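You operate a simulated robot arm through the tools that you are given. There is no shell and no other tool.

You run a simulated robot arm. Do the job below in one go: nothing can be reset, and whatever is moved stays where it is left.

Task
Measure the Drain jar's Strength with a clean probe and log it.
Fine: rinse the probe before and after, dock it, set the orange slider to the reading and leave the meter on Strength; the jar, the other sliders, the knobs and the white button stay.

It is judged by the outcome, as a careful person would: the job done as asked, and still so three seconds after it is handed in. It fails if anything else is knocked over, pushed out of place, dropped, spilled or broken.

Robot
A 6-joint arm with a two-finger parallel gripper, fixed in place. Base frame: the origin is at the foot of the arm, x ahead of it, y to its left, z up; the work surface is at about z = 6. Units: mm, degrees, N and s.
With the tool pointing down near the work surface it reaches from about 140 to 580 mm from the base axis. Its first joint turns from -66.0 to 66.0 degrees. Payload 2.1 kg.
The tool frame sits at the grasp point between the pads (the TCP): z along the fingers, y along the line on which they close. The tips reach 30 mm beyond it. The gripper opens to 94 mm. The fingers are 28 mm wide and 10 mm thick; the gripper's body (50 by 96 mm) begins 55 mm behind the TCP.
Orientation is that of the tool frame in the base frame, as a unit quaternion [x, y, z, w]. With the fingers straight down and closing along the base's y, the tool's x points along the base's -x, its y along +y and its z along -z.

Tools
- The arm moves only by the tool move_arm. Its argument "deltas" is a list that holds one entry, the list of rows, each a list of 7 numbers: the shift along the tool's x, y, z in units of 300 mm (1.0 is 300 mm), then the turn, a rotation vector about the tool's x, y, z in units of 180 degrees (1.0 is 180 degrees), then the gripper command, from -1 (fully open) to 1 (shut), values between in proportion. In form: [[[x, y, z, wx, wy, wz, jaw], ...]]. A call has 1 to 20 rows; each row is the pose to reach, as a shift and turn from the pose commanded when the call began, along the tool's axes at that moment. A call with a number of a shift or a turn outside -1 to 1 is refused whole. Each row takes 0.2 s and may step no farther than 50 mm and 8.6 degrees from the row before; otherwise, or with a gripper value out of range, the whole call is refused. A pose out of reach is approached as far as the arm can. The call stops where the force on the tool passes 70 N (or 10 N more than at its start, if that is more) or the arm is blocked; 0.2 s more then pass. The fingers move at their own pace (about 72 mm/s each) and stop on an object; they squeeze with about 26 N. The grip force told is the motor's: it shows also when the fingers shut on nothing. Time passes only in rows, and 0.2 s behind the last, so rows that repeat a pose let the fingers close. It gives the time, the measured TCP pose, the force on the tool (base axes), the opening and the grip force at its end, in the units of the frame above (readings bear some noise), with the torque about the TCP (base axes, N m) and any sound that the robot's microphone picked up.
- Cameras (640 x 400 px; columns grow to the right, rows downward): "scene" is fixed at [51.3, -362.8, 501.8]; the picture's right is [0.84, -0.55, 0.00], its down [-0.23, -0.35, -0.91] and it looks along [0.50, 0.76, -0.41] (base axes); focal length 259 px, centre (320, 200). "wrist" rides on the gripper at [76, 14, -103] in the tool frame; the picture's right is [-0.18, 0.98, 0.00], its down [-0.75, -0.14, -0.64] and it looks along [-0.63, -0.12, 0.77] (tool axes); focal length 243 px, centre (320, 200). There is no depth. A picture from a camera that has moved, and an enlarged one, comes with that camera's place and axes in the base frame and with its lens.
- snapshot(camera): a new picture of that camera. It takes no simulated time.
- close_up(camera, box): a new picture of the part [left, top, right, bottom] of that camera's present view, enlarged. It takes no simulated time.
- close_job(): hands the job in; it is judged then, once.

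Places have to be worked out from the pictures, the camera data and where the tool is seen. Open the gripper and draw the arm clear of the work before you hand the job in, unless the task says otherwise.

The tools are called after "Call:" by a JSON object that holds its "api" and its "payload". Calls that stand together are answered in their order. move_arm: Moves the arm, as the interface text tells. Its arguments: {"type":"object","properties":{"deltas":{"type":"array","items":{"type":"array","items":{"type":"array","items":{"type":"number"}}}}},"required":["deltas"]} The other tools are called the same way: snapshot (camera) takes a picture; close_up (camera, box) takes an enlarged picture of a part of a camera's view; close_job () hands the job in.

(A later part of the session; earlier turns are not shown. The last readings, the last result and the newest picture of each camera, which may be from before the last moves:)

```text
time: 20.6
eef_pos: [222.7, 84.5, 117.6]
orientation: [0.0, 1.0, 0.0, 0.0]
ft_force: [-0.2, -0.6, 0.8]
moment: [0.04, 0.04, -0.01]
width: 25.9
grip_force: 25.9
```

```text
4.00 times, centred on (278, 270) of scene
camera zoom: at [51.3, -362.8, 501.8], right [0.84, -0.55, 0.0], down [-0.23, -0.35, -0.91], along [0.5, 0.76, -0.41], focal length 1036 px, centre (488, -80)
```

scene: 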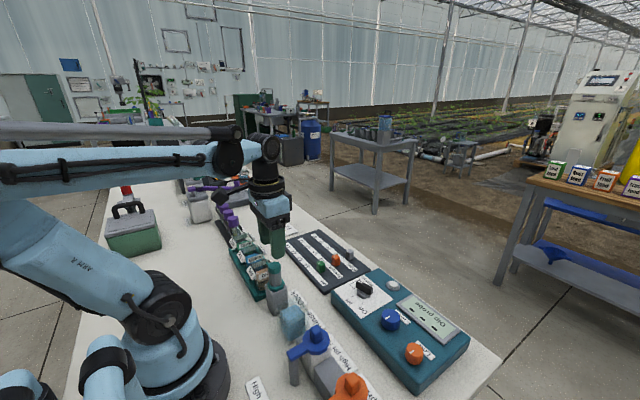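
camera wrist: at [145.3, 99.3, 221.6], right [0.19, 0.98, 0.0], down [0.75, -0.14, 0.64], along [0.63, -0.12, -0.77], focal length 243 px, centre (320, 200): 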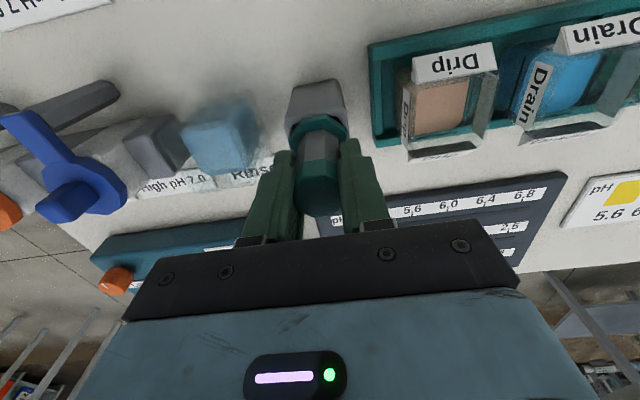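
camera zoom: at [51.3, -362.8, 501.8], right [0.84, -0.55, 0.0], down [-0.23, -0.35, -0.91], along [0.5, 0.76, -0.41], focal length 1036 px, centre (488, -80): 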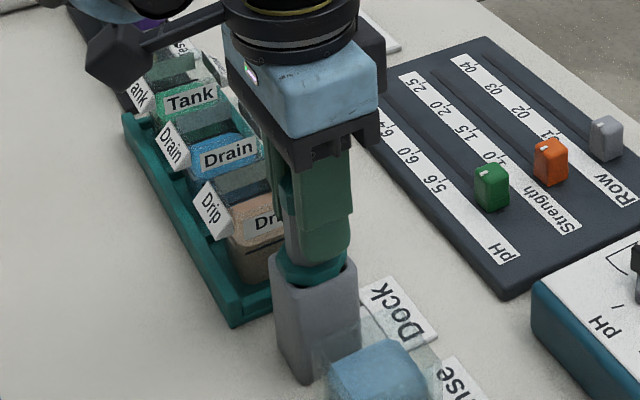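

The cap is held (25.9 mm, 26 N). I lift the probe straight up 120 mm and look at its tip.

Call:
{"api": "move_arm", "payload": {"deltas": [[[0, 0, -0.03, 0, 0, 0, 1], [0, 0, -0.08, 0, 0, 0, 1], [0, 0, -0.15, 0, 0, 0, 1], [0, 0, -0.23, 0, 0, 0, 1], [0, 0, -0.31, 0, 0, 0, 1], [0, 0, -0.4, 0, 0, 0, 1], [0, 0, -0.4, 0, 0, 0, 1]]]}}

Call:
{"api": "snapshot", "payload": {"camera": "wrist"}}

Call:
{"api": "snapshot", "payload": {"camera": "scene"}}

Call:
{"api": "close_up", "payload": {"camera": "scene", "box": [230, 180, 326, 300]}}

```text
time: 22.2
eef_pos: [220.1, 85.0, 240.3]
orientation: [0.001, 1.0, -0.001, 0.001]
ft_force: [-0.2, -0.5, -1.2]
moment: [0.0, -0.01, 0.0]
width: 25.9
grip_force: 25.7
```

```text
taken
camera wrist: at [142.9, 98.8, 342.7], right [0.19, 0.98, 0.0], down [0.75, -0.14, 0.64], along [0.63, -0.12, -0.77], focal length 243 px, centre (320, 200)
```

wrist: 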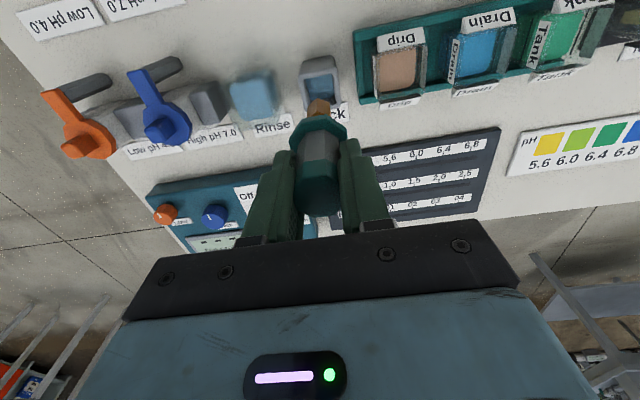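

```text
taken
```

scene: 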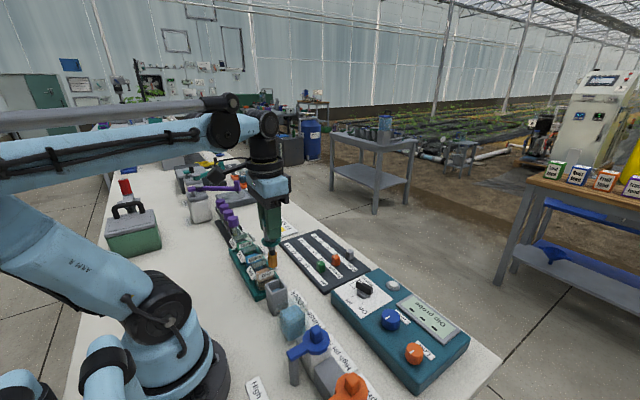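

```text
3.33 times, centred on (278, 240) of scene
camera zoom: at [51.3, -362.8, 501.8], right [0.84, -0.55, 0.0], down [-0.23, -0.35, -0.91], along [0.5, 0.76, -0.41], focal length 863 px, centre (460, 67)
```

zoom: 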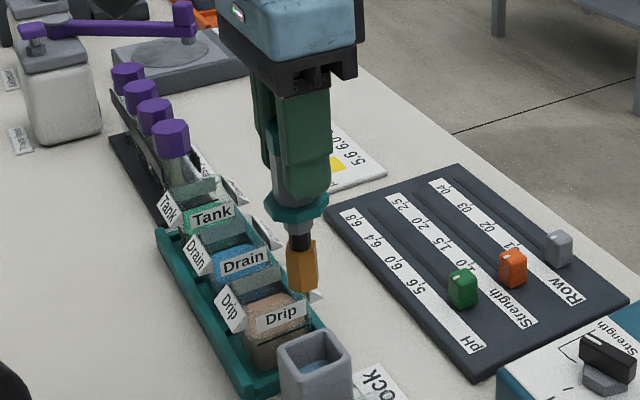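

The probe is out; it has an orange-brown tip on a thin neck. I enlarge the tip in both views to measure how far it reaches below the TCP.

Call:
{"api": "close_up", "payload": {"camera": "wrist", "box": [270, 50, 370, 150]}}

Call:
{"api": "close_up", "payload": {"camera": "scene", "box": [250, 220, 298, 280]}}

Call:
{"api": "close_up", "payload": {"camera": "scene", "box": [255, 270, 335, 350]}}

```text
4.00 times, centred on (320, 100) of wrist
camera zoom: at [142.9, 98.8, 342.7], right [0.19, 0.98, 0.0], down [0.75, -0.14, 0.64], along [0.63, -0.12, -0.77], focal length 970 px, centre (320, 600)
```

zoom: 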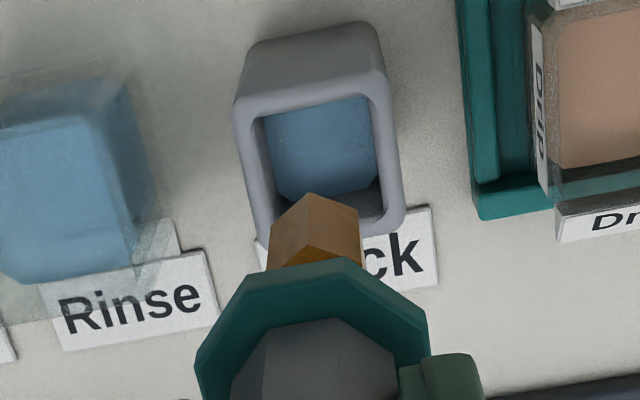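

```text
6.67 times, centred on (274, 250) of scene
camera zoom: at [51.3, -362.8, 501.8], right [0.84, -0.55, 0.0], down [-0.23, -0.35, -0.91], along [0.5, 0.76, -0.41], focal length 1726 px, centre (627, -133)
```

zoom: 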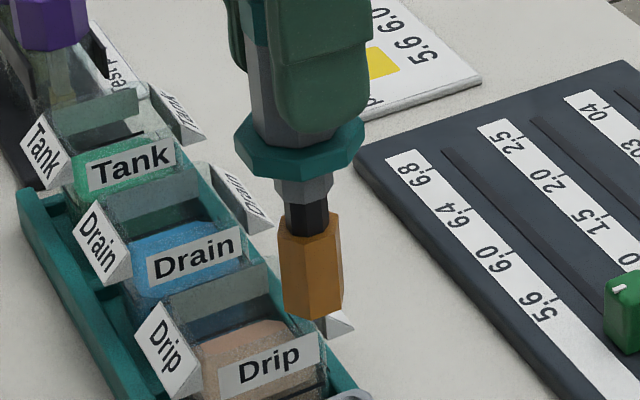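

```text
5.00 times, centred on (295, 310) of scene
camera zoom: at [51.3, -362.8, 501.8], right [0.84, -0.55, 0.0], down [-0.23, -0.35, -0.91], along [0.5, 0.76, -0.41], focal length 1295 px, centre (445, -350)
```

zoom: 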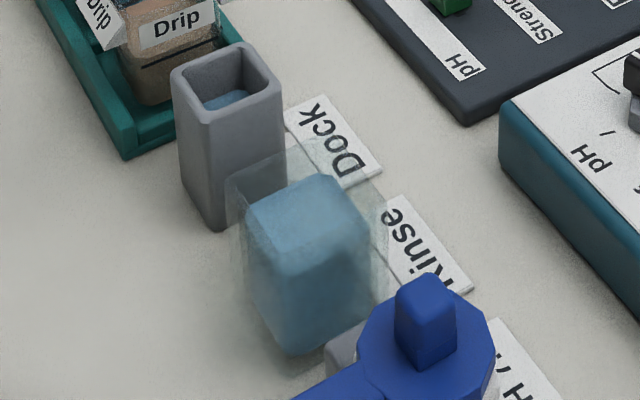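

The tip bottom is about 110 mm below the TCP, so docked it sat near z≈8–10. I carry the probe at this height over the Rinse cup, estimated at (220.5, 3.5), and check alignment before dipping.

Call:
{"api": "move_arm", "payload": {"deltas": [[[0, -0.07, 0, 0, 0, 0, 1], [0, -0.16, 0, 0, 0, 0, 1], [0, -0.24, 0, 0, 0, 0, 1], [0, -0.272, 0, 0, 0, 0, 1], [0, -0.272, 0, 0, 0, 0, 1]]]}}

Call:
{"api": "close_up", "payload": {"camera": "wrist", "box": [260, 40, 380, 140]}}

Call:
{"api": "close_up", "payload": {"camera": "scene", "box": [240, 220, 360, 360]}}

```text
time: 23.4
eef_pos: [219.7, 1.7, 239.2]
orientation: [0.001, 1.0, 0.0, 0.0]
ft_force: [-0.3, -0.2, -2.0]
moment: [0.0, 0.0, 0.01]
width: 25.7
grip_force: 25.8
```

```text
4.00 times, centred on (320, 90) of wrist
camera zoom: at [143.9, 16.6, 342.3], right [0.19, 0.98, 0.0], down [0.75, -0.14, 0.64], along [0.63, -0.12, -0.77], focal length 970 px, centre (320, 640)
```

zoom: 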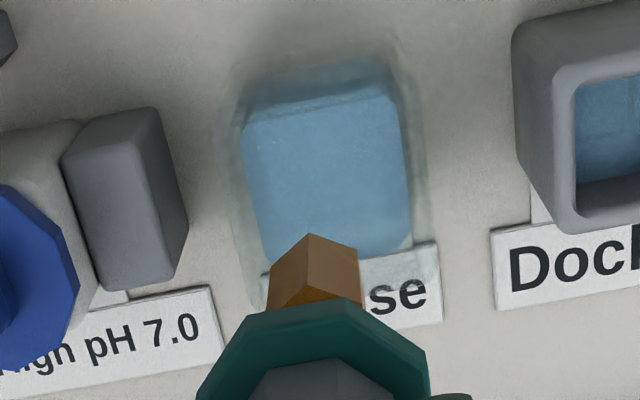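

```text
2.86 times, centred on (300, 290) of scene
camera zoom: at [51.3, -362.8, 501.8], right [0.84, -0.55, 0.0], down [-0.23, -0.35, -0.91], along [0.5, 0.76, -0.41], focal length 740 px, centre (377, -57)
```

zoom: 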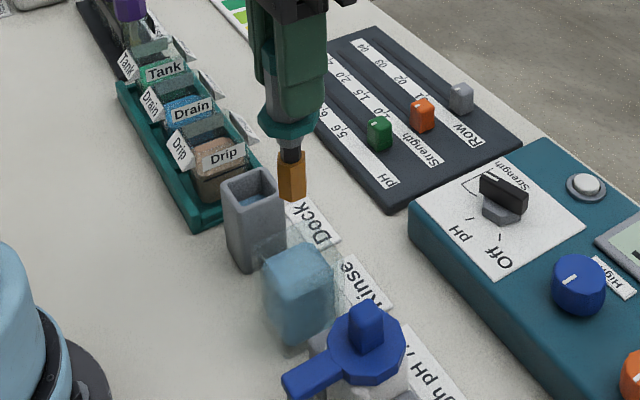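

The tip is lined up with the water to within ~2 mm; I correct that and lower the probe into the rinse water, watching the force, then hold.

Call:
{"api": "move_arm", "payload": {"deltas": [[[0.003, 0.005, 0.08, 0, 0, 0, 1], [0.003, 0.005, 0.16, 0, 0, 0, 1], [0.003, 0.005, 0.23, 0, 0, 0, 1], [0.003, 0.005, 0.29, 0, 0, 0, 1], [0.003, 0.005, 0.34, 0, 0, 0, 1], [0.003, 0.005, 0.36, 0, 0, 0, 1], [0.003, 0.005, 0.36, 0, 0, 0, 1], [0.003, 0.005, 0.36, 0, 0, 0, 1]]]}}

Call:
{"api": "snapshot", "payload": {"camera": "wrist"}}

Call:
{"api": "close_up", "payload": {"camera": "scene", "box": [240, 220, 360, 360]}}

Call:
{"api": "close_up", "payload": {"camera": "scene", "box": [380, 280, 480, 345]}}

```text
time: 25.2
eef_pos: [219.7, 5.0, 131.2]
orientation: [0.001, 1.0, 0.0, 0.0]
ft_force: [-0.4, -0.5, -1.4]
moment: [0.02, 0.02, -0.01]
width: 26.0
grip_force: 26.5
```

```text
taken
camera wrist: at [143.9, 18.9, 234.2], right [0.19, 0.98, 0.0], down [0.75, -0.14, 0.64], along [0.63, -0.12, -0.77], focal length 243 px, centre (320, 200)
```

wrist: 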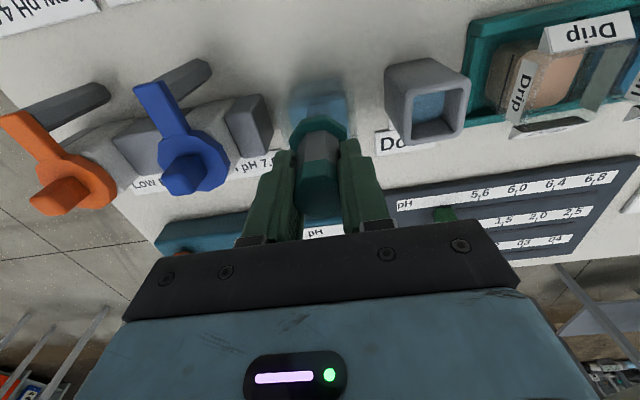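

```text
2.86 times, centred on (300, 290) of scene
camera zoom: at [51.3, -362.8, 501.8], right [0.84, -0.55, 0.0], down [-0.23, -0.35, -0.91], along [0.5, 0.76, -0.41], focal length 740 px, centre (377, -57)
```

zoom: 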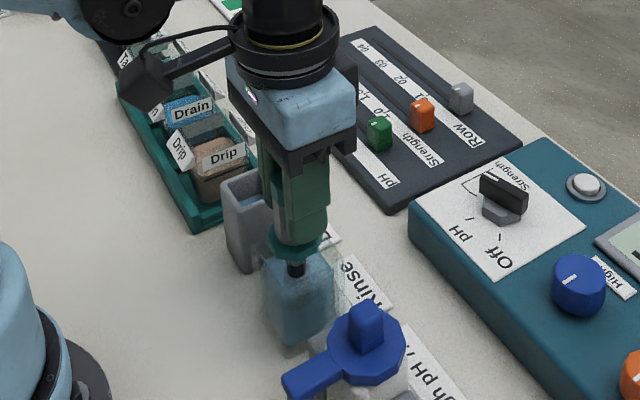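

```text
6.15 times, centred on (430, 312) of scene
camera zoom: at [51.3, -362.8, 501.8], right [0.84, -0.55, 0.0], down [-0.23, -0.35, -0.91], along [0.5, 0.76, -0.41], focal length 1594 px, centre (-357, -492)
```

zoom: 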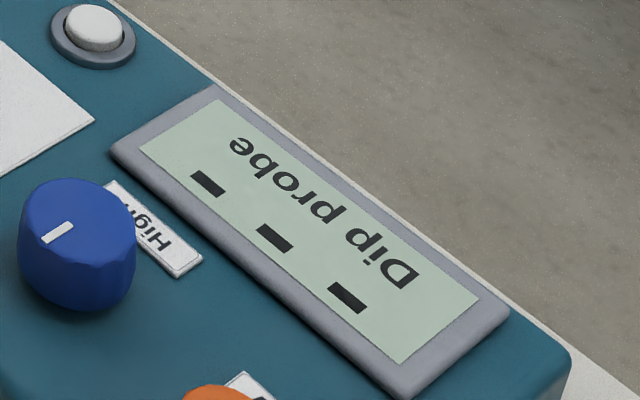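

The orange tip is under water in the Rinse cup with no contact force. I swish gently up and down a few times and let it soak.

Call:
{"api": "move_arm", "payload": {"deltas": [[[0, 0, -0.02, 0, 0, 0, 1], [0, 0, 0.005, 0, 0, 0, 1], [0, 0, -0.02, 0, 0, 0, 1], [0, 0, 0.005, 0, 0, 0, 1], [0, 0, -0.02, 0, 0, 0, 1], [0, 0, 0.005, 0, 0, 0, 1], [0, 0, 0.005, 0, 0, 0, 1], [0, 0, 0.005, 0, 0, 0, 1], [0, 0, 0.005, 0, 0, 0, 1], [0, 0, 0.005, 0, 0, 0, 1], [0, 0, 0.005, 0, 0, 0, 1], [0, 0, 0.005, 0, 0, 0, 1]]]}}

Call:
{"api": "close_up", "payload": {"camera": "scene", "box": [240, 240, 360, 360]}}

Call:
{"api": "close_up", "payload": {"camera": "scene", "box": [380, 280, 480, 345]}}

```text
time: 27.8
eef_pos: [221.0, 6.0, 130.2]
orientation: [0.001, 1.0, 0.0, 0.001]
ft_force: [-0.8, -0.5, -2.6]
moment: [0.01, 0.02, 0.04]
width: 25.4
grip_force: 26.2
```

```text
3.33 times, centred on (300, 300) of scene
camera zoom: at [51.3, -362.8, 501.8], right [0.84, -0.55, 0.0], down [-0.23, -0.35, -0.91], along [0.5, 0.76, -0.41], focal length 863 px, centre (387, -133)
```

zoom: 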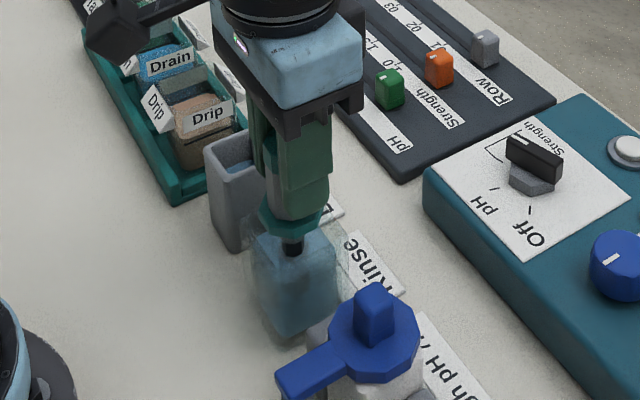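

```text
6.15 times, centred on (430, 312) of scene
camera zoom: at [51.3, -362.8, 501.8], right [0.84, -0.55, 0.0], down [-0.23, -0.35, -0.91], along [0.5, 0.76, -0.41], focal length 1594 px, centre (-357, -492)
```

zoom: 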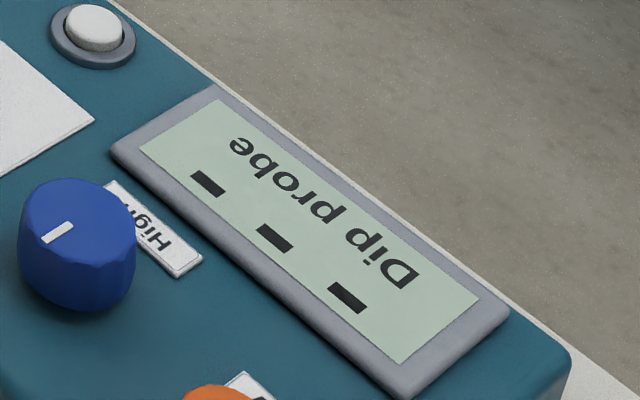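

I raise the probe straight out of the rinse cup and look at the tip.

Call:
{"api": "move_arm", "payload": {"deltas": [[[0, 0, -0.05, 0, 0, 0, 1], [0, 0, -0.12, 0, 0, 0, 1], [0, 0, -0.2, 0, 0, 0, 1], [0, 0, -0.28, 0, 0, 0, 1], [0, 0, -0.36, 0, 0, 0, 1], [0, 0, -0.36, 0, 0, 0, 1]]]}}

Call:
{"api": "close_up", "payload": {"camera": "scene", "box": [240, 220, 360, 340]}}

Call:
{"api": "close_up", "payload": {"camera": "wrist", "box": [260, 40, 380, 140]}}

```text
time: 29.2
eef_pos: [219.2, 4.8, 235.8]
orientation: [0.0, 1.0, 0.001, 0.001]
ft_force: [-0.2, 0.1, -2.5]
moment: [-0.01, 0.01, 0.0]
width: 25.6
grip_force: 26.4
```

```text
3.33 times, centred on (300, 280) of scene
camera zoom: at [51.3, -362.8, 501.8], right [0.84, -0.55, 0.0], down [-0.23, -0.35, -0.91], along [0.5, 0.76, -0.41], focal length 863 px, centre (387, -67)
```

zoom: 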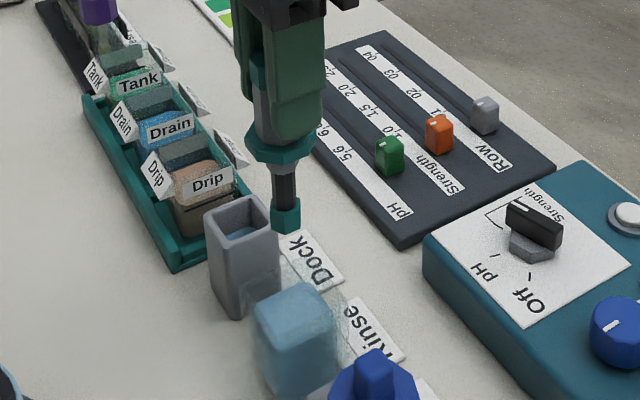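

```text
4.00 times, centred on (320, 90) of wrist
camera zoom: at [143.3, 19.2, 339.8], right [0.19, 0.98, 0.0], down [0.75, -0.14, 0.64], along [0.63, -0.12, -0.77], focal length 970 px, centre (320, 640)
```

zoom: 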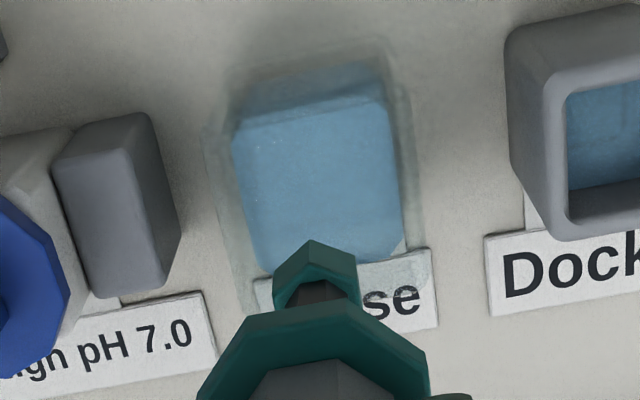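

The residue is gone: the tip is now clean teal. I carry the probe around in front (x≈285) rather than over the other jars, to above the Drain jar near (219, 251).

Call:
{"api": "move_arm", "payload": {"deltas": [[[-0.12, 0.03, 0, 0, 0, 0, 1], [-0.22, 0.1, 0, 0, 0, 0, 1], [-0.22, 0.24, 0, 0, 0, 0, 1], [-0.22, 0.38, 0, 0, 0, 0, 1], [-0.22, 0.52, 0, 0, 0, 0, 1], [-0.22, 0.66, 0, 0, 0, 0, 1], [-0.2, 0.78, 0, 0, 0, 0, 1], [-0.1, 0.82, 0, 0, 0, 0, 1], [0, 0.82, 0, 0, 0, 0, 1], [0, 0.82, 0, 0, 0, 0, 1]]]}}

Call:
{"api": "snapshot", "payload": {"camera": "wrist"}}

Call:
{"api": "close_up", "payload": {"camera": "wrist", "box": [240, 30, 400, 130]}}

Call:
{"api": "close_up", "payload": {"camera": "scene", "box": [200, 180, 320, 300]}}

```text
time: 31.4
eef_pos: [220.2, 250.7, 237.4]
orientation: [0.001, 1.0, 0.001, 0.001]
ft_force: [-0.8, 0.4, -0.4]
moment: [-0.02, -0.01, 0.0]
width: 25.7
grip_force: 26.6
```

```text
taken
camera wrist: at [144.1, 264.9, 340.9], right [0.19, 0.98, 0.0], down [0.75, -0.14, 0.64], along [0.63, -0.12, -0.77], focal length 243 px, centre (320, 200)
```

wrist: 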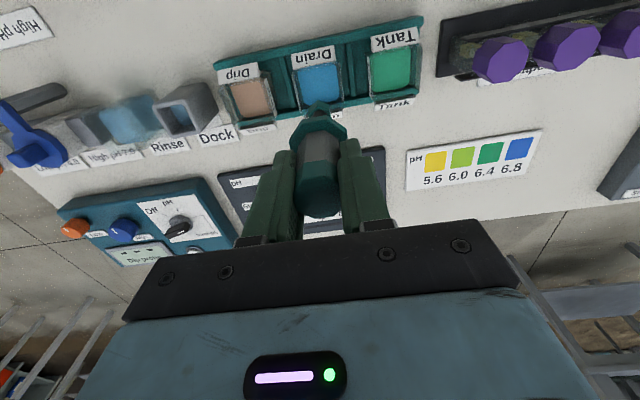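

```text
4.00 times, centred on (320, 80) of wrist
camera zoom: at [144.1, 264.9, 340.9], right [0.19, 0.98, 0.0], down [0.75, -0.14, 0.64], along [0.63, -0.12, -0.77], focal length 970 px, centre (320, 680)
```

zoom: 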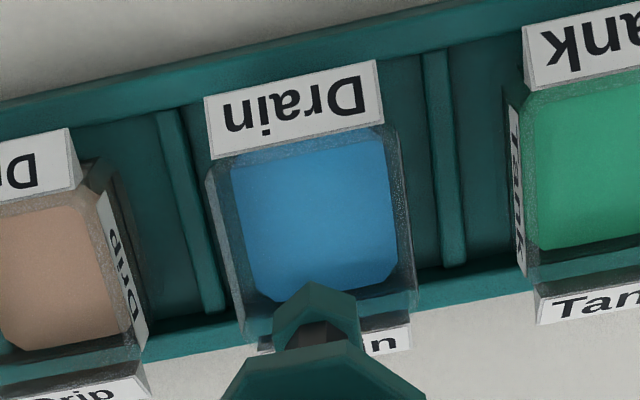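

```text
3.33 times, centred on (260, 240) of scene
camera zoom: at [51.3, -362.8, 501.8], right [0.84, -0.55, 0.0], down [-0.23, -0.35, -0.91], along [0.5, 0.76, -0.41], focal length 863 px, centre (520, 67)
```

zoom: 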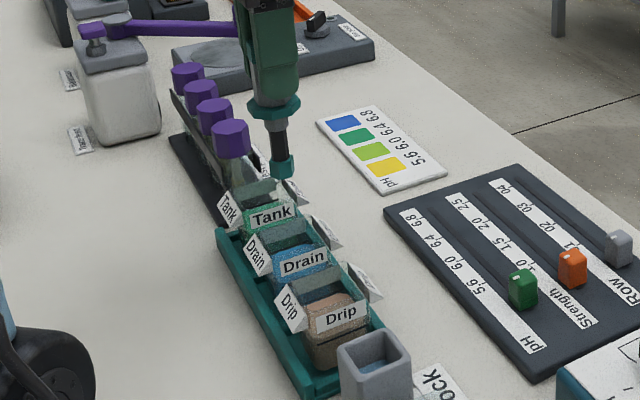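

The Drain jar's opening is centred under the probe within ~2 mm. I lower the tip into the blue liquid in steps to z≈133 and check force and display.

Call:
{"api": "move_arm", "payload": {"deltas": [[[0.003, -0.002, 0.08, 0, 0, 0, 1], [0.003, -0.002, 0.16, 0, 0, 0, 1], [0.003, -0.002, 0.23, 0, 0, 0, 1], [0.003, -0.002, 0.29, 0, 0, 0, 1], [0.003, -0.002, 0.33, 0, 0, 0, 1], [0.003, -0.002, 0.35, 0, 0, 0, 1], [0.003, -0.002, 0.35, 0, 0, 0, 1]]]}}

Call:
{"api": "close_up", "payload": {"camera": "scene", "box": [200, 180, 320, 300]}}

Call:
{"api": "close_up", "payload": {"camera": "scene", "box": [380, 280, 480, 345]}}

Call:
{"api": "snapshot", "payload": {"camera": "wrist"}}

```text
time: 33.0
eef_pos: [219.4, 250.7, 131.9]
orientation: [0.001, 1.0, 0.0, 0.001]
ft_force: [0.0, -0.5, -1.1]
moment: [-0.01, -0.02, -0.01]
width: 25.7
grip_force: 26.0
```

```text
3.33 times, centred on (260, 240) of scene
camera zoom: at [51.3, -362.8, 501.8], right [0.84, -0.55, 0.0], down [-0.23, -0.35, -0.91], along [0.5, 0.76, -0.41], focal length 863 px, centre (520, 67)
```

zoom: 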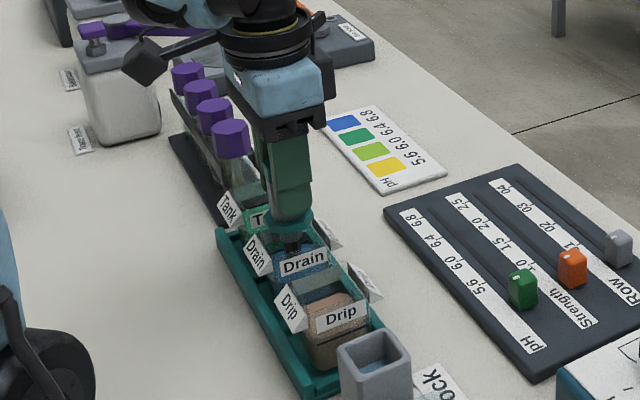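

```text
6.15 times, centred on (430, 312) of scene
camera zoom: at [51.3, -362.8, 501.8], right [0.84, -0.55, 0.0], down [-0.23, -0.35, -0.91], along [0.5, 0.76, -0.41], focal length 1594 px, centre (-357, -492)
```

zoom: 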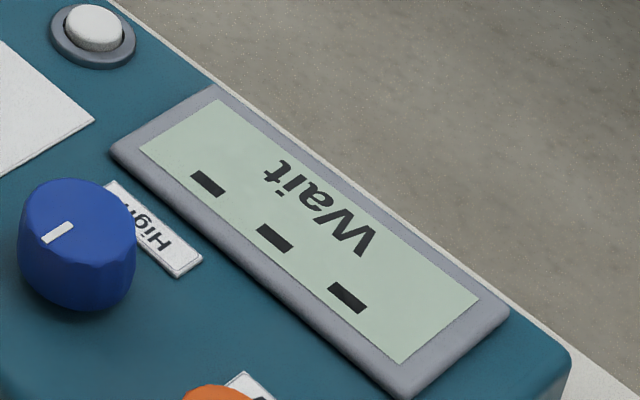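

```text
taken
camera wrist: at [143.8, 264.2, 235.9], right [0.19, 0.98, 0.0], down [0.75, -0.14, 0.64], along [0.63, -0.12, -0.77], focal length 243 px, centre (320, 200)
```

wrist: 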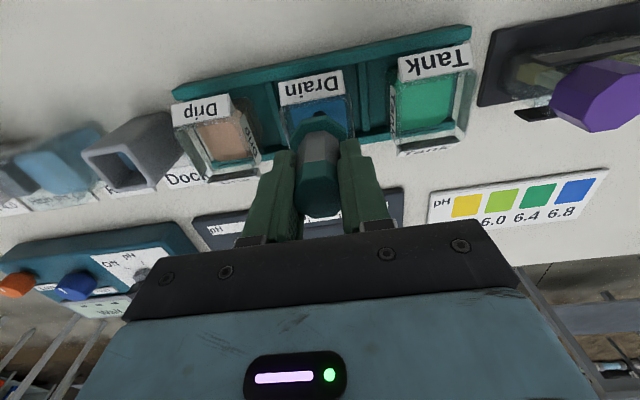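

The meter says "Wait", so the probe is sensing the Drain liquid. I hold still for several seconds until the reading settles.

Call:
{"api": "move_arm", "payload": {"deltas": [[[0, 0, 0, 0, 0, 0, 1], [0, 0, 0, 0, 0, 0, 1], [0, 0, 0, 0, 0, 0, 1], [0, 0, 0, 0, 0, 0, 1], [0, 0, 0, 0, 0, 0, 1], [0, 0, 0, 0, 0, 0, 1], [0, 0, 0, 0, 0, 0, 1], [0, 0, 0, 0, 0, 0, 1], [0, 0, 0, 0, 0, 0, 1], [0, 0, 0, 0, 0, 0, 1], [0, 0, 0, 0, 0, 0, 1], [0, 0, 0, 0, 0, 0, 1], [0, 0, 0, 0, 0, 0, 1], [0, 0, 0, 0, 0, 0, 1], [0, 0, 0, 0, 0, 0, 1]]]}}

Call:
{"api": "close_up", "payload": {"camera": "scene", "box": [380, 280, 480, 345]}}

```text
time: 36.2
eef_pos: [220.2, 249.1, 134.1]
orientation: [0.001, 1.0, 0.001, 0.001]
ft_force: [-0.2, -0.2, -1.2]
moment: [0.0, 0.0, 0.0]
width: 25.8
grip_force: 26.2
```

```text
6.15 times, centred on (430, 312) of scene
camera zoom: at [51.3, -362.8, 501.8], right [0.84, -0.55, 0.0], down [-0.23, -0.35, -0.91], along [0.5, 0.76, -0.41], focal length 1594 px, centre (-357, -492)
```

zoom: 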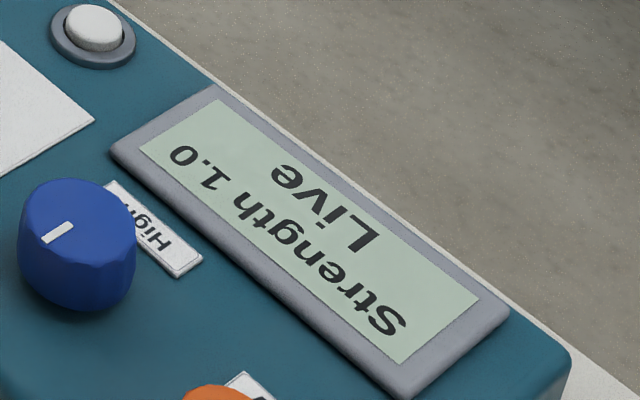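

The display shows "Strength 1.0, Live". I wait longer to confirm it is settled and enlarge the digits.

Call:
{"api": "move_arm", "payload": {"deltas": [[[0, 0, 0, 0, 0, 0, 1], [0, 0, 0, 0, 0, 0, 1], [0, 0, 0, 0, 0, 0, 1], [0, 0, 0, 0, 0, 0, 1], [0, 0, 0, 0, 0, 0, 1], [0, 0, 0, 0, 0, 0, 1], [0, 0, 0, 0, 0, 0, 1], [0, 0, 0, 0, 0, 0, 1], [0, 0, 0, 0, 0, 0, 1], [0, 0, 0, 0, 0, 0, 1], [0, 0, 0, 0, 0, 0, 1], [0, 0, 0, 0, 0, 0, 1], [0, 0, 0, 0, 0, 0, 1], [0, 0, 0, 0, 0, 0, 1], [0, 0, 0, 0, 0, 0, 1]]]}}

Call:
{"api": "close_up", "payload": {"camera": "scene", "box": [395, 290, 465, 340]}}

Call:
{"api": "close_up", "payload": {"camera": "scene", "box": [402, 296, 426, 314]}}

```text
time: 39.4
eef_pos: [219.3, 250.4, 133.1]
orientation: [0.001, 1.0, 0.0, 0.001]
ft_force: [-0.5, 0.2, -0.2]
moment: [0.0, -0.01, 0.02]
width: 25.6
grip_force: 26.5
```

```text
8.00 times, centred on (430, 315) of scene
camera zoom: at [51.3, -362.8, 501.8], right [0.84, -0.55, 0.0], down [-0.23, -0.35, -0.91], along [0.5, 0.76, -0.41], focal length 2072 px, centre (-560, -720)
```

zoom: 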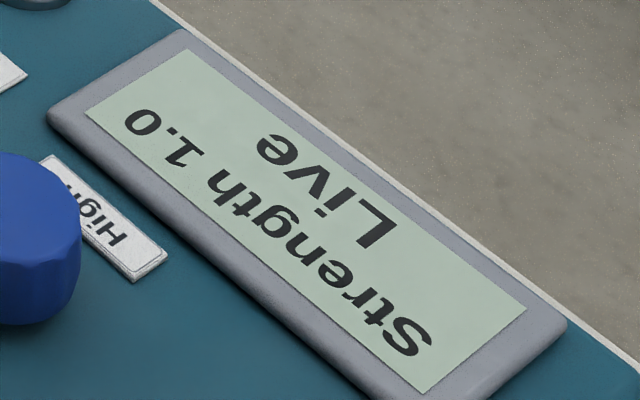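

```text
16.00 times, centred on (414, 305) of scene
camera zoom: at [51.3, -362.8, 501.8], right [0.84, -0.55, 0.0], down [-0.23, -0.35, -0.91], along [0.5, 0.76, -0.41], focal length 4143 px, centre (-1184, -1480)
```

zoom: 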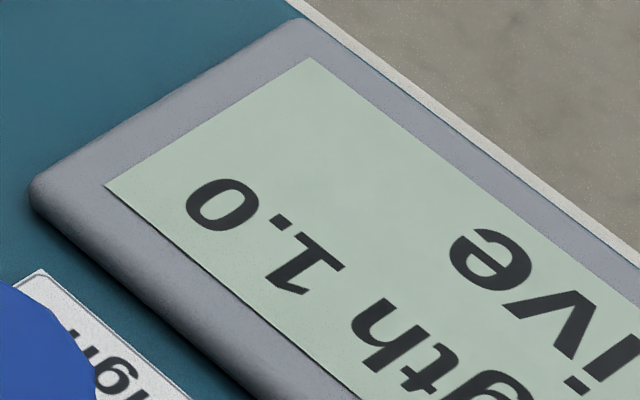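

The reading is steady at Strength 1.0. I lift the probe slowly out of the Drain jar and check the tip before travelling.

Call:
{"api": "move_arm", "payload": {"deltas": [[[0, 0, -0.04, 0, 0, 0, 1], [0, 0, -0.08, 0, 0, 0, 1], [0, 0, -0.12, 0, 0, 0, 1], [0, 0, -0.13, 0, 0, 0, 1], [0, 0, -0.13, 0, 0, 0, 1], [0, 0, -0.2, 0, 0, 0, 1], [0, 0, -0.28, 0, 0, 0, 1], [0, 0, -0.35, 0, 0, 0, 1], [0, 0, -0.35, 0, 0, 0, 1]]]}}

Call:
{"api": "close_up", "payload": {"camera": "scene", "box": [200, 180, 320, 300]}}

Call:
{"api": "close_up", "payload": {"camera": "scene", "box": [395, 290, 465, 340]}}

Call:
{"api": "close_up", "payload": {"camera": "wrist", "box": [240, 30, 400, 130]}}

```text
time: 41.4
eef_pos: [217.0, 250.0, 237.4]
orientation: [0.0, 1.0, 0.0, 0.001]
ft_force: [-0.1, 1.0, -2.2]
moment: [0.03, 0.02, 0.03]
width: 25.3
grip_force: 25.7
```

```text
3.33 times, centred on (260, 240) of scene
camera zoom: at [51.3, -362.8, 501.8], right [0.84, -0.55, 0.0], down [-0.23, -0.35, -0.91], along [0.5, 0.76, -0.41], focal length 863 px, centre (520, 67)
```

zoom: 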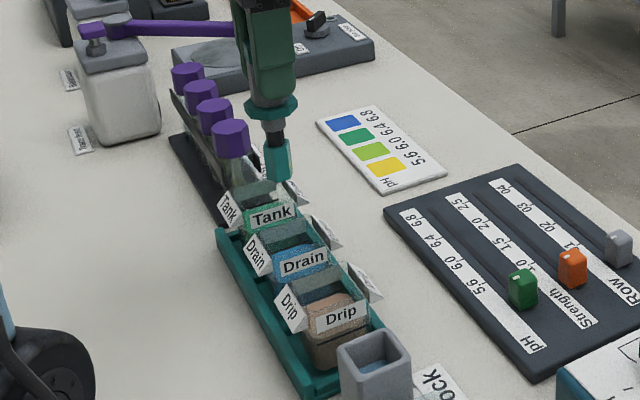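

```text
8.00 times, centred on (430, 315) of scene
camera zoom: at [51.3, -362.8, 501.8], right [0.84, -0.55, 0.0], down [-0.23, -0.35, -0.91], along [0.5, 0.76, -0.41], focal length 2072 px, centre (-560, -720)
```

zoom: 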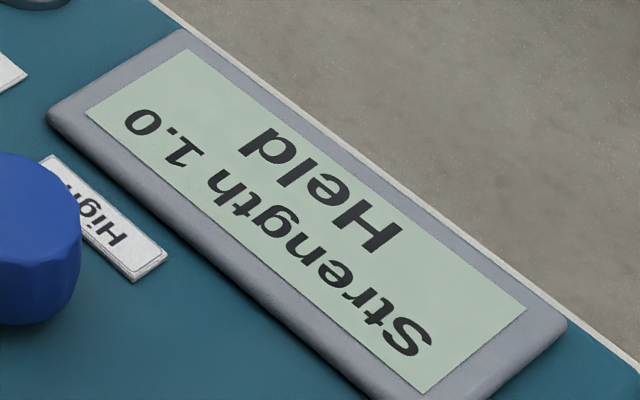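

```text
4.00 times, centred on (320, 80) of wrist
camera zoom: at [141.4, 263.7, 341.8], right [0.19, 0.98, 0.0], down [0.75, -0.14, 0.64], along [0.63, -0.12, -0.77], focal length 970 px, centre (320, 680)
```

zoom: 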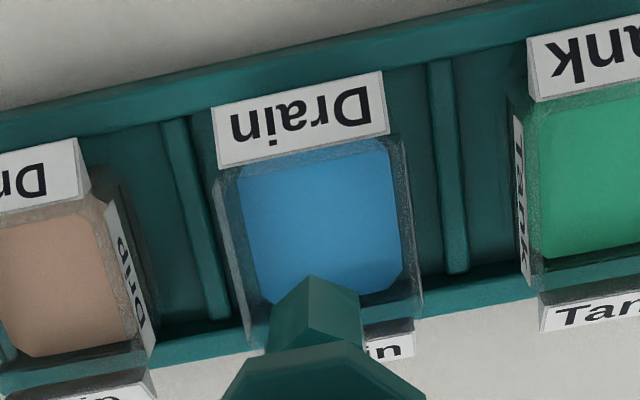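

The meter holds "Strength 1.0 Held" and the tip carries a film of Drain liquid. I go around the front again back to above the Rinse cup.

Call:
{"api": "move_arm", "payload": {"deltas": [[[-0.12, -0.03, 0, 0, 0, 0, 1], [-0.22, -0.1, 0, 0, 0, 0, 1], [-0.22, -0.24, 0, 0, 0, 0, 1], [-0.22, -0.38, 0, 0, 0, 0, 1], [-0.22, -0.52, 0, 0, 0, 0, 1], [-0.22, -0.66, 0, 0, 0, 0, 1], [-0.2, -0.78, 0, 0, 0, 0, 1], [-0.1, -0.818, 0, 0, 0, 0, 1], [-0.003, -0.818, 0, 0, 0, 0, 1], [-0.003, -0.818, 0, 0, 0, 0, 1]]]}}

Call:
{"api": "close_up", "payload": {"camera": "wrist", "box": [260, 40, 380, 140]}}

Call:
{"api": "close_up", "payload": {"camera": "scene", "box": [240, 220, 360, 340]}}

```text
time: 43.6
eef_pos: [221.2, 4.4, 235.7]
orientation: [0.002, 1.0, 0.0, 0.0]
ft_force: [0.5, 0.8, -1.1]
moment: [-0.01, 0.03, -0.03]
width: 25.8
grip_force: 25.2
```

```text
4.00 times, centred on (320, 90) of wrist
camera zoom: at [143.9, 17.5, 339.5], right [0.19, 0.98, 0.0], down [0.75, -0.14, 0.64], along [0.63, -0.12, -0.77], focal length 970 px, centre (320, 640)
```

zoom: 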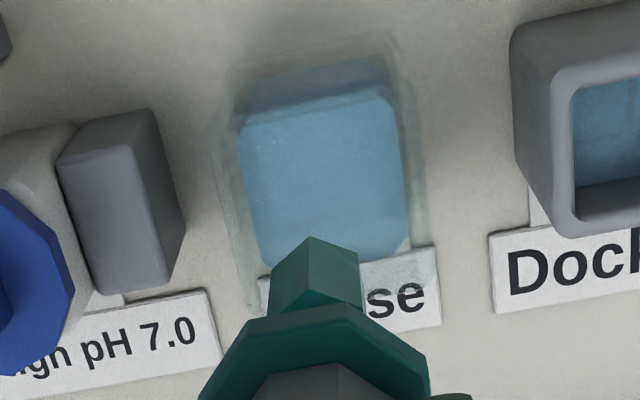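

```text
3.33 times, centred on (300, 280) of scene
camera zoom: at [51.3, -362.8, 501.8], right [0.84, -0.55, 0.0], down [-0.23, -0.35, -0.91], along [0.5, 0.76, -0.41], focal length 863 px, centre (387, -67)
```

zoom: 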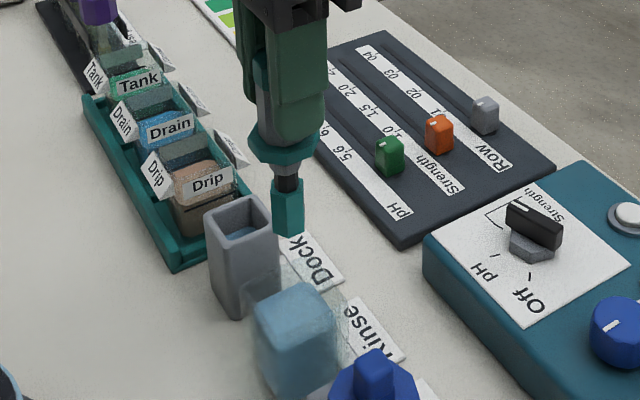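

The probe is again over the Rinse cup in the same spot as before. I dip it to the same depth, swish, soak, and lift it out.

Call:
{"api": "move_arm", "payload": {"deltas": [[[0, 0, 0.08, 0, 0, 0, 1], [0, 0, 0.16, 0, 0, 0, 1], [0, 0, 0.23, 0, 0, 0, 1], [0, 0, 0.29, 0, 0, 0, 1], [0, 0, 0.34, 0, 0, 0, 1], [0, 0, 0.36, 0, 0, 0, 1], [0, 0, 0.36, 0, 0, 0, 1], [0, 0, 0.335, 0, 0, 0, 1], [0, 0, 0.36, 0, 0, 0, 1], [0, 0, 0.335, 0, 0, 0, 1], [0, 0, 0.36, 0, 0, 0, 1], [0, 0, 0.335, 0, 0, 0, 1], [0, 0, 0.36, 0, 0, 0, 1], [0, 0, 0.36, 0, 0, 0, 1], [0, 0, 0.36, 0, 0, 0, 1], [0, 0, 0.36, 0, 0, 0, 1], [0, 0, 0.36, 0, 0, 0, 1], [0, 0, 0.36, 0, 0, 0, 1], [0, 0, 0.36, 0, 0, 0, 1]]]}}

Call:
{"api": "move_arm", "payload": {"deltas": [[[0, 0, -0.04, 0, 0, 0, 1], [0, 0, -0.08, 0, 0, 0, 1], [0, 0, -0.12, 0, 0, 0, 1], [0, 0, -0.13, 0, 0, 0, 1], [0, 0, -0.2, 0, 0, 0, 1], [0, 0, -0.28, 0, 0, 0, 1], [0, 0, -0.365, 0, 0, 0, 1], [0, 0, -0.365, 0, 0, 0, 1]]]}}

Call:
{"api": "close_up", "payload": {"camera": "wrist", "box": [260, 40, 380, 140]}}

Call:
{"api": "close_up", "payload": {"camera": "scene", "box": [240, 220, 360, 340]}}

Call:
{"api": "close_up", "payload": {"camera": "scene", "box": [395, 290, 465, 340]}}

```text
time: 47.6
eef_pos: [220.1, 3.9, 129.8]
orientation: [0.001, 1.0, 0.0, 0.0]
ft_force: [-0.5, 0.2, -1.0]
moment: [0.01, 0.03, 0.01]
width: 25.7
grip_force: 26.6
```

```text
time: 49.4
eef_pos: [222.5, 4.4, 239.9]
orientation: [0.0, 1.0, 0.0, 0.001]
ft_force: [-0.3, 0.4, -1.4]
moment: [-0.01, -0.01, 0.0]
width: 25.8
grip_force: 26.1
```

```text
4.00 times, centred on (320, 90) of wrist
camera zoom: at [145.8, 18.9, 342.9], right [0.19, 0.98, 0.0], down [0.75, -0.14, 0.64], along [0.63, -0.12, -0.77], focal length 970 px, centre (320, 640)
```

zoom: 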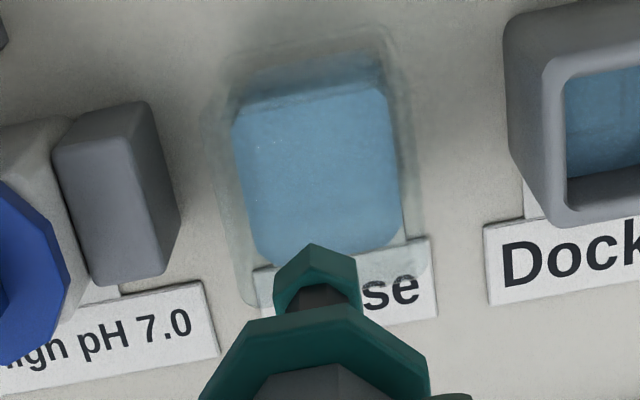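

```text
3.33 times, centred on (300, 280) of scene
camera zoom: at [51.3, -362.8, 501.8], right [0.84, -0.55, 0.0], down [-0.23, -0.35, -0.91], along [0.5, 0.76, -0.41], focal length 863 px, centre (387, -67)
```

zoom: 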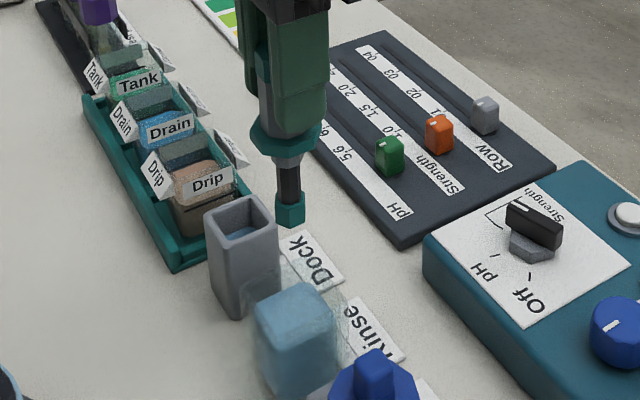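

```text
8.00 times, centred on (430, 315) of scene
camera zoom: at [51.3, -362.8, 501.8], right [0.84, -0.55, 0.0], down [-0.23, -0.35, -0.91], along [0.5, 0.76, -0.41], focal length 2072 px, centre (-560, -720)
```

zoom: 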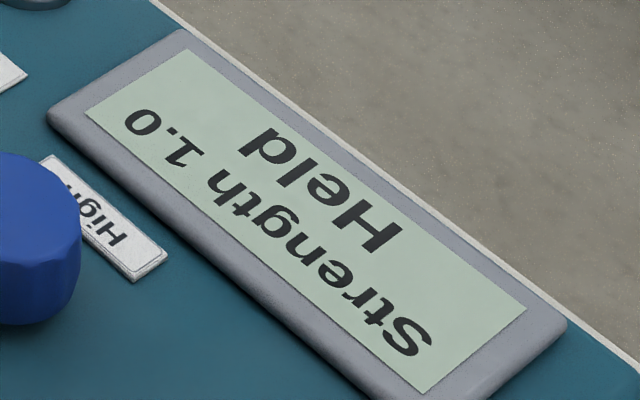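

The tip is clean again and the meter still holds 1.0. I move back to the exact dock position used when picking it up and check alignment.

Call:
{"api": "move_arm", "payload": {"deltas": [[[-0.003, 0.09, 0, 0, 0, 0, 1], [-0.003, 0.18, 0, 0, 0, 0, 1], [-0.003, 0.267, 0, 0, 0, 0, 1], [-0.003, 0.267, 0, 0, 0, 0, 1], [-0.003, 0.267, 0, 0, 0, 0, 1]]]}}

Call:
{"api": "close_up", "payload": {"camera": "wrist", "box": [270, 50, 370, 150]}}

Call:
{"api": "close_up", "payload": {"camera": "scene", "box": [230, 200, 330, 300]}}

```text
time: 50.6
eef_pos: [221.2, 84.8, 237.8]
orientation: [0.001, 1.0, 0.0, 0.001]
ft_force: [0.2, 0.5, -1.7]
moment: [-0.02, 0.02, 0.01]
width: 25.5
grip_force: 26.0
```

```text
4.00 times, centred on (320, 100) of wrist
camera zoom: at [145.0, 98.9, 341.6], right [0.19, 0.98, 0.0], down [0.75, -0.14, 0.64], along [0.63, -0.12, -0.77], focal length 970 px, centre (320, 600)
```

zoom: 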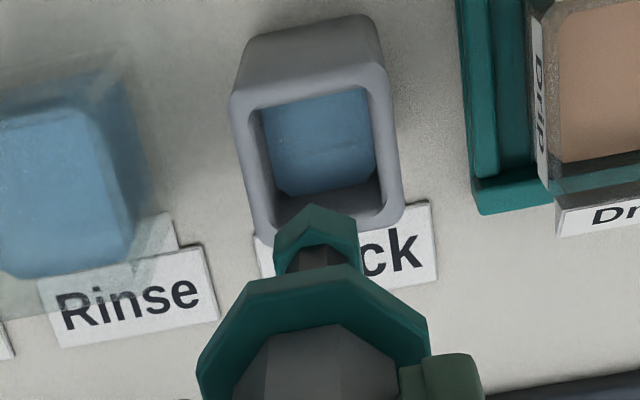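

```text
4.00 times, centred on (280, 250) of scene
camera zoom: at [51.4, -362.8, 501.8], right [0.84, -0.55, 0.0], down [-0.23, -0.35, -0.91], along [0.5, 0.76, -0.41], focal length 1036 px, centre (480, 0)
```

zoom: 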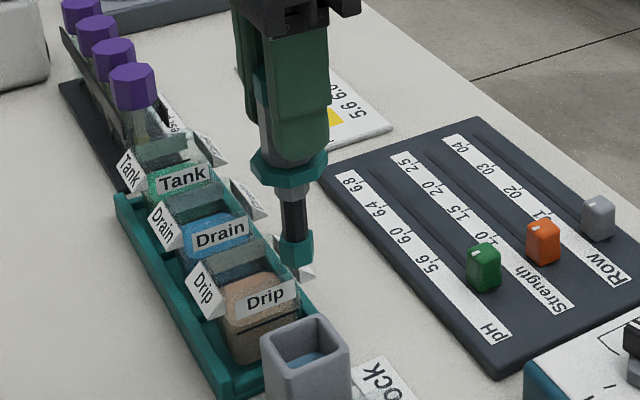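

Alignment matches the pick-up pose within about 2 mm. I lower the probe into the dock, slowly near the end, watching the force.

Call:
{"api": "move_arm", "payload": {"deltas": [[[0, 0, 0.08, 0, 0, 0, 1], [0, 0, 0.16, 0, 0, 0, 1], [0, 0, 0.23, 0, 0, 0, 1], [0, 0, 0.29, 0, 0, 0, 1], [0, 0, 0.33, 0, 0, 0, 1], [0, 0, 0.36, 0, 0, 0, 1], [0, 0, 0.38, 0, 0, 0, 1], [0, 0, 0.393, 0, 0, 0, 1], [0, 0, 0.393, 0, 0, 0, 1]]]}}

Call:
{"api": "close_up", "payload": {"camera": "wrist", "box": [260, 60, 380, 180]}}

Call:
{"api": "close_up", "payload": {"camera": "scene", "box": [240, 240, 320, 320]}}

```text
time: 52.6
eef_pos: [220.2, 84.4, 120.9]
orientation: [0.002, 1.0, 0.0, 0.0]
ft_force: [-0.3, 0.5, -1.4]
moment: [-0.04, -0.01, 0.01]
width: 25.7
grip_force: 26.3
```

```text
3.33 times, centred on (320, 120) of wrist
camera zoom: at [144.7, 98.9, 223.8], right [0.19, 0.98, 0.0], down [0.75, -0.14, 0.64], along [0.63, -0.12, -0.77], focal length 809 px, centre (320, 467)
```

zoom: 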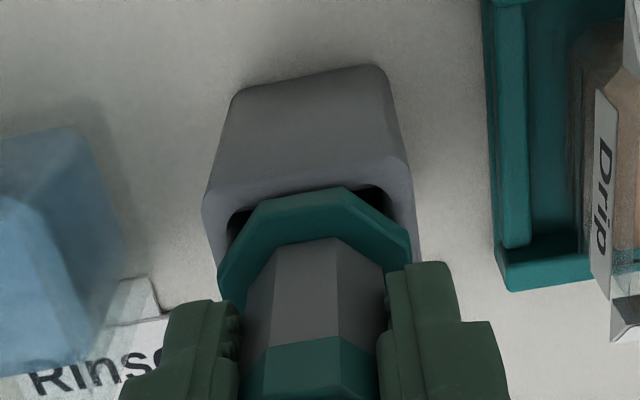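

```text
5.00 times, centred on (280, 280) of scene
camera zoom: at [51.3, -362.8, 501.8], right [0.84, -0.55, 0.0], down [-0.23, -0.35, -0.91], along [0.5, 0.76, -0.41], focal length 1295 px, centre (520, -200)
```

zoom: 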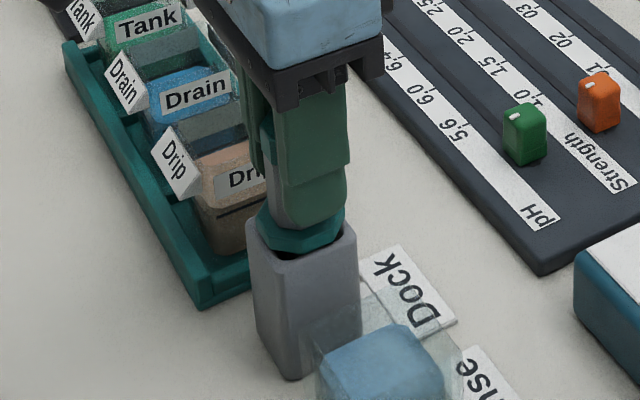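

No contact yet; the collar is just above the dock rim. I lower the last 2–3 mm to the original height.

Call:
{"api": "move_arm", "payload": {"deltas": [[[0, 0, 0.004, 0, 0, 0, 1], [0, 0, 0.007, 0, 0, 0, 1], [0, 0, 0.0085, 0, 0, 0, 1], [0, 0, 0.0085, 0, 0, 0, 1]]]}}

Call:
{"api": "close_up", "payload": {"camera": "scene", "box": [240, 240, 320, 320]}}

```text
time: 53.6
eef_pos: [222.1, 84.5, 118.6]
orientation: [0.001, 1.0, 0.001, 0.001]
ft_force: [-1.1, -0.1, 0.4]
moment: [-0.02, -0.02, 0.0]
width: 25.7
grip_force: 26.0
```

```text
5.00 times, centred on (280, 280) of scene
camera zoom: at [51.3, -362.8, 501.8], right [0.84, -0.55, 0.0], down [-0.23, -0.35, -0.91], along [0.5, 0.76, -0.41], focal length 1295 px, centre (520, -200)
```

zoom: 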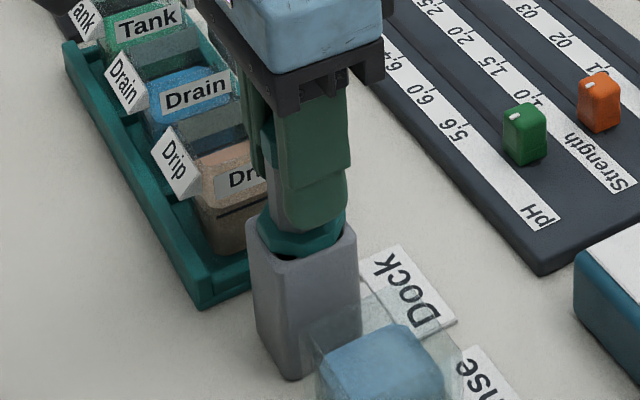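

The weight has begun to transfer to the dock. I lower one more millimetre to feel the seat.

Call:
{"api": "move_arm", "payload": {"deltas": [[[0, 0, 0.002, 0, 0, 0, 1], [0, 0, 0.0035, 0, 0, 0, 1], [0, 0, 0.0035, 0, 0, 0, 1]]]}}

```text
time: 54.4
eef_pos: [222.0, 84.7, 118.1]
orientation: [0.002, 1.0, -0.001, 0.001]
ft_force: [-6.7, -3.4, 22.2]
moment: [-0.06, 0.17, -0.02]
width: 25.9
grip_force: 26.2
```

Seated: 22 N of upward force. I ease back up 0.8 mm, then open the fingers and rise straight up.

Call:
{"api": "move_arm", "payload": {"deltas": [[[0, 0, -0.0025, 0, 0, 0, 1], [0, 0, -0.0025, 0, 0, 0, 1]]]}}

Call:
{"api": "move_arm", "payload": {"deltas": [[[0, 0, 0, 0, 0, 0, 0.2], [0, 0, 0, 0, 0, 0, -0.1], [0, 0, 0, 0, 0, 0, -0.1], [0, 0, -0.06, 0, 0, 0, -0.1], [0, 0, -0.16, 0, 0, 0, -0.1], [0, 0, -0.28, 0, 0, 0, -0.1], [0, 0, -0.4, 0, 0, 0, -0.1], [0, 0, -0.4, 0, 0, 0, -0.1]]]}}

Call:
{"api": "snapshot", "payload": {"camera": "wrist"}}

Call:
{"api": "close_up", "payload": {"camera": "scene", "box": [240, 220, 320, 320]}}

Call:
{"api": "close_up", "payload": {"camera": "wrist", "box": [280, 60, 480, 200]}}

```text
time: 55.0
eef_pos: [220.4, 84.4, 118.5]
orientation: [0.001, 1.0, 0.001, 0.001]
ft_force: [-1.0, 0.2, -2.0]
moment: [0.03, -0.01, 0.02]
width: 26.0
grip_force: 26.4
```

```text
time: 56.8
eef_pos: [218.1, 84.8, 237.6]
orientation: [0.001, 1.0, 0.0, 0.002]
ft_force: [0.0, 0.2, 0.5]
moment: [-0.03, 0.01, 0.03]
width: 51.5
grip_force: 0.2
```

```text
taken
camera wrist: at [141.8, 99.2, 340.8], right [0.19, 0.98, 0.0], down [0.75, -0.14, 0.64], along [0.63, -0.12, -0.77], focal length 243 px, centre (320, 200)
```

wrist: 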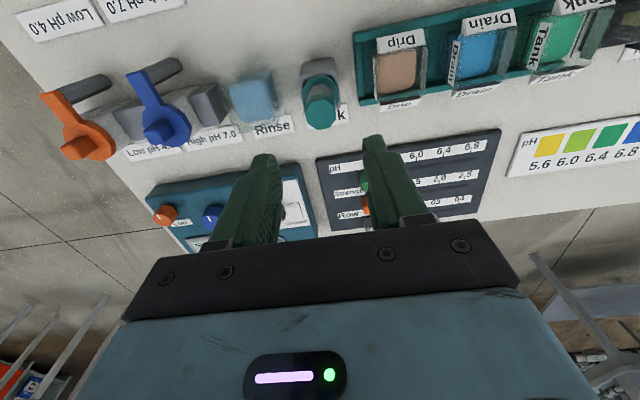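

```text
4.00 times, centred on (280, 270) of scene
camera zoom: at [51.3, -362.8, 501.8], right [0.84, -0.55, 0.0], down [-0.23, -0.35, -0.91], along [0.5, 0.76, -0.41], focal length 1036 px, centre (480, -80)
```

zoom: 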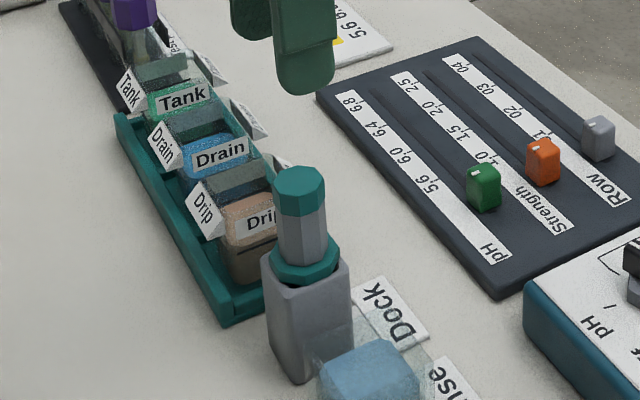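

```text
2.86 times, centred on (380, 130) of wrist
camera zoom: at [141.8, 99.2, 340.8], right [0.19, 0.98, 0.0], down [0.75, -0.14, 0.64], along [0.63, -0.12, -0.77], focal length 693 px, centre (149, 400)
```

zoom: 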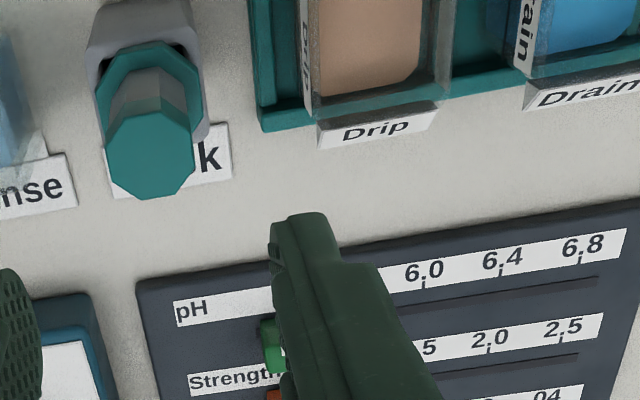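

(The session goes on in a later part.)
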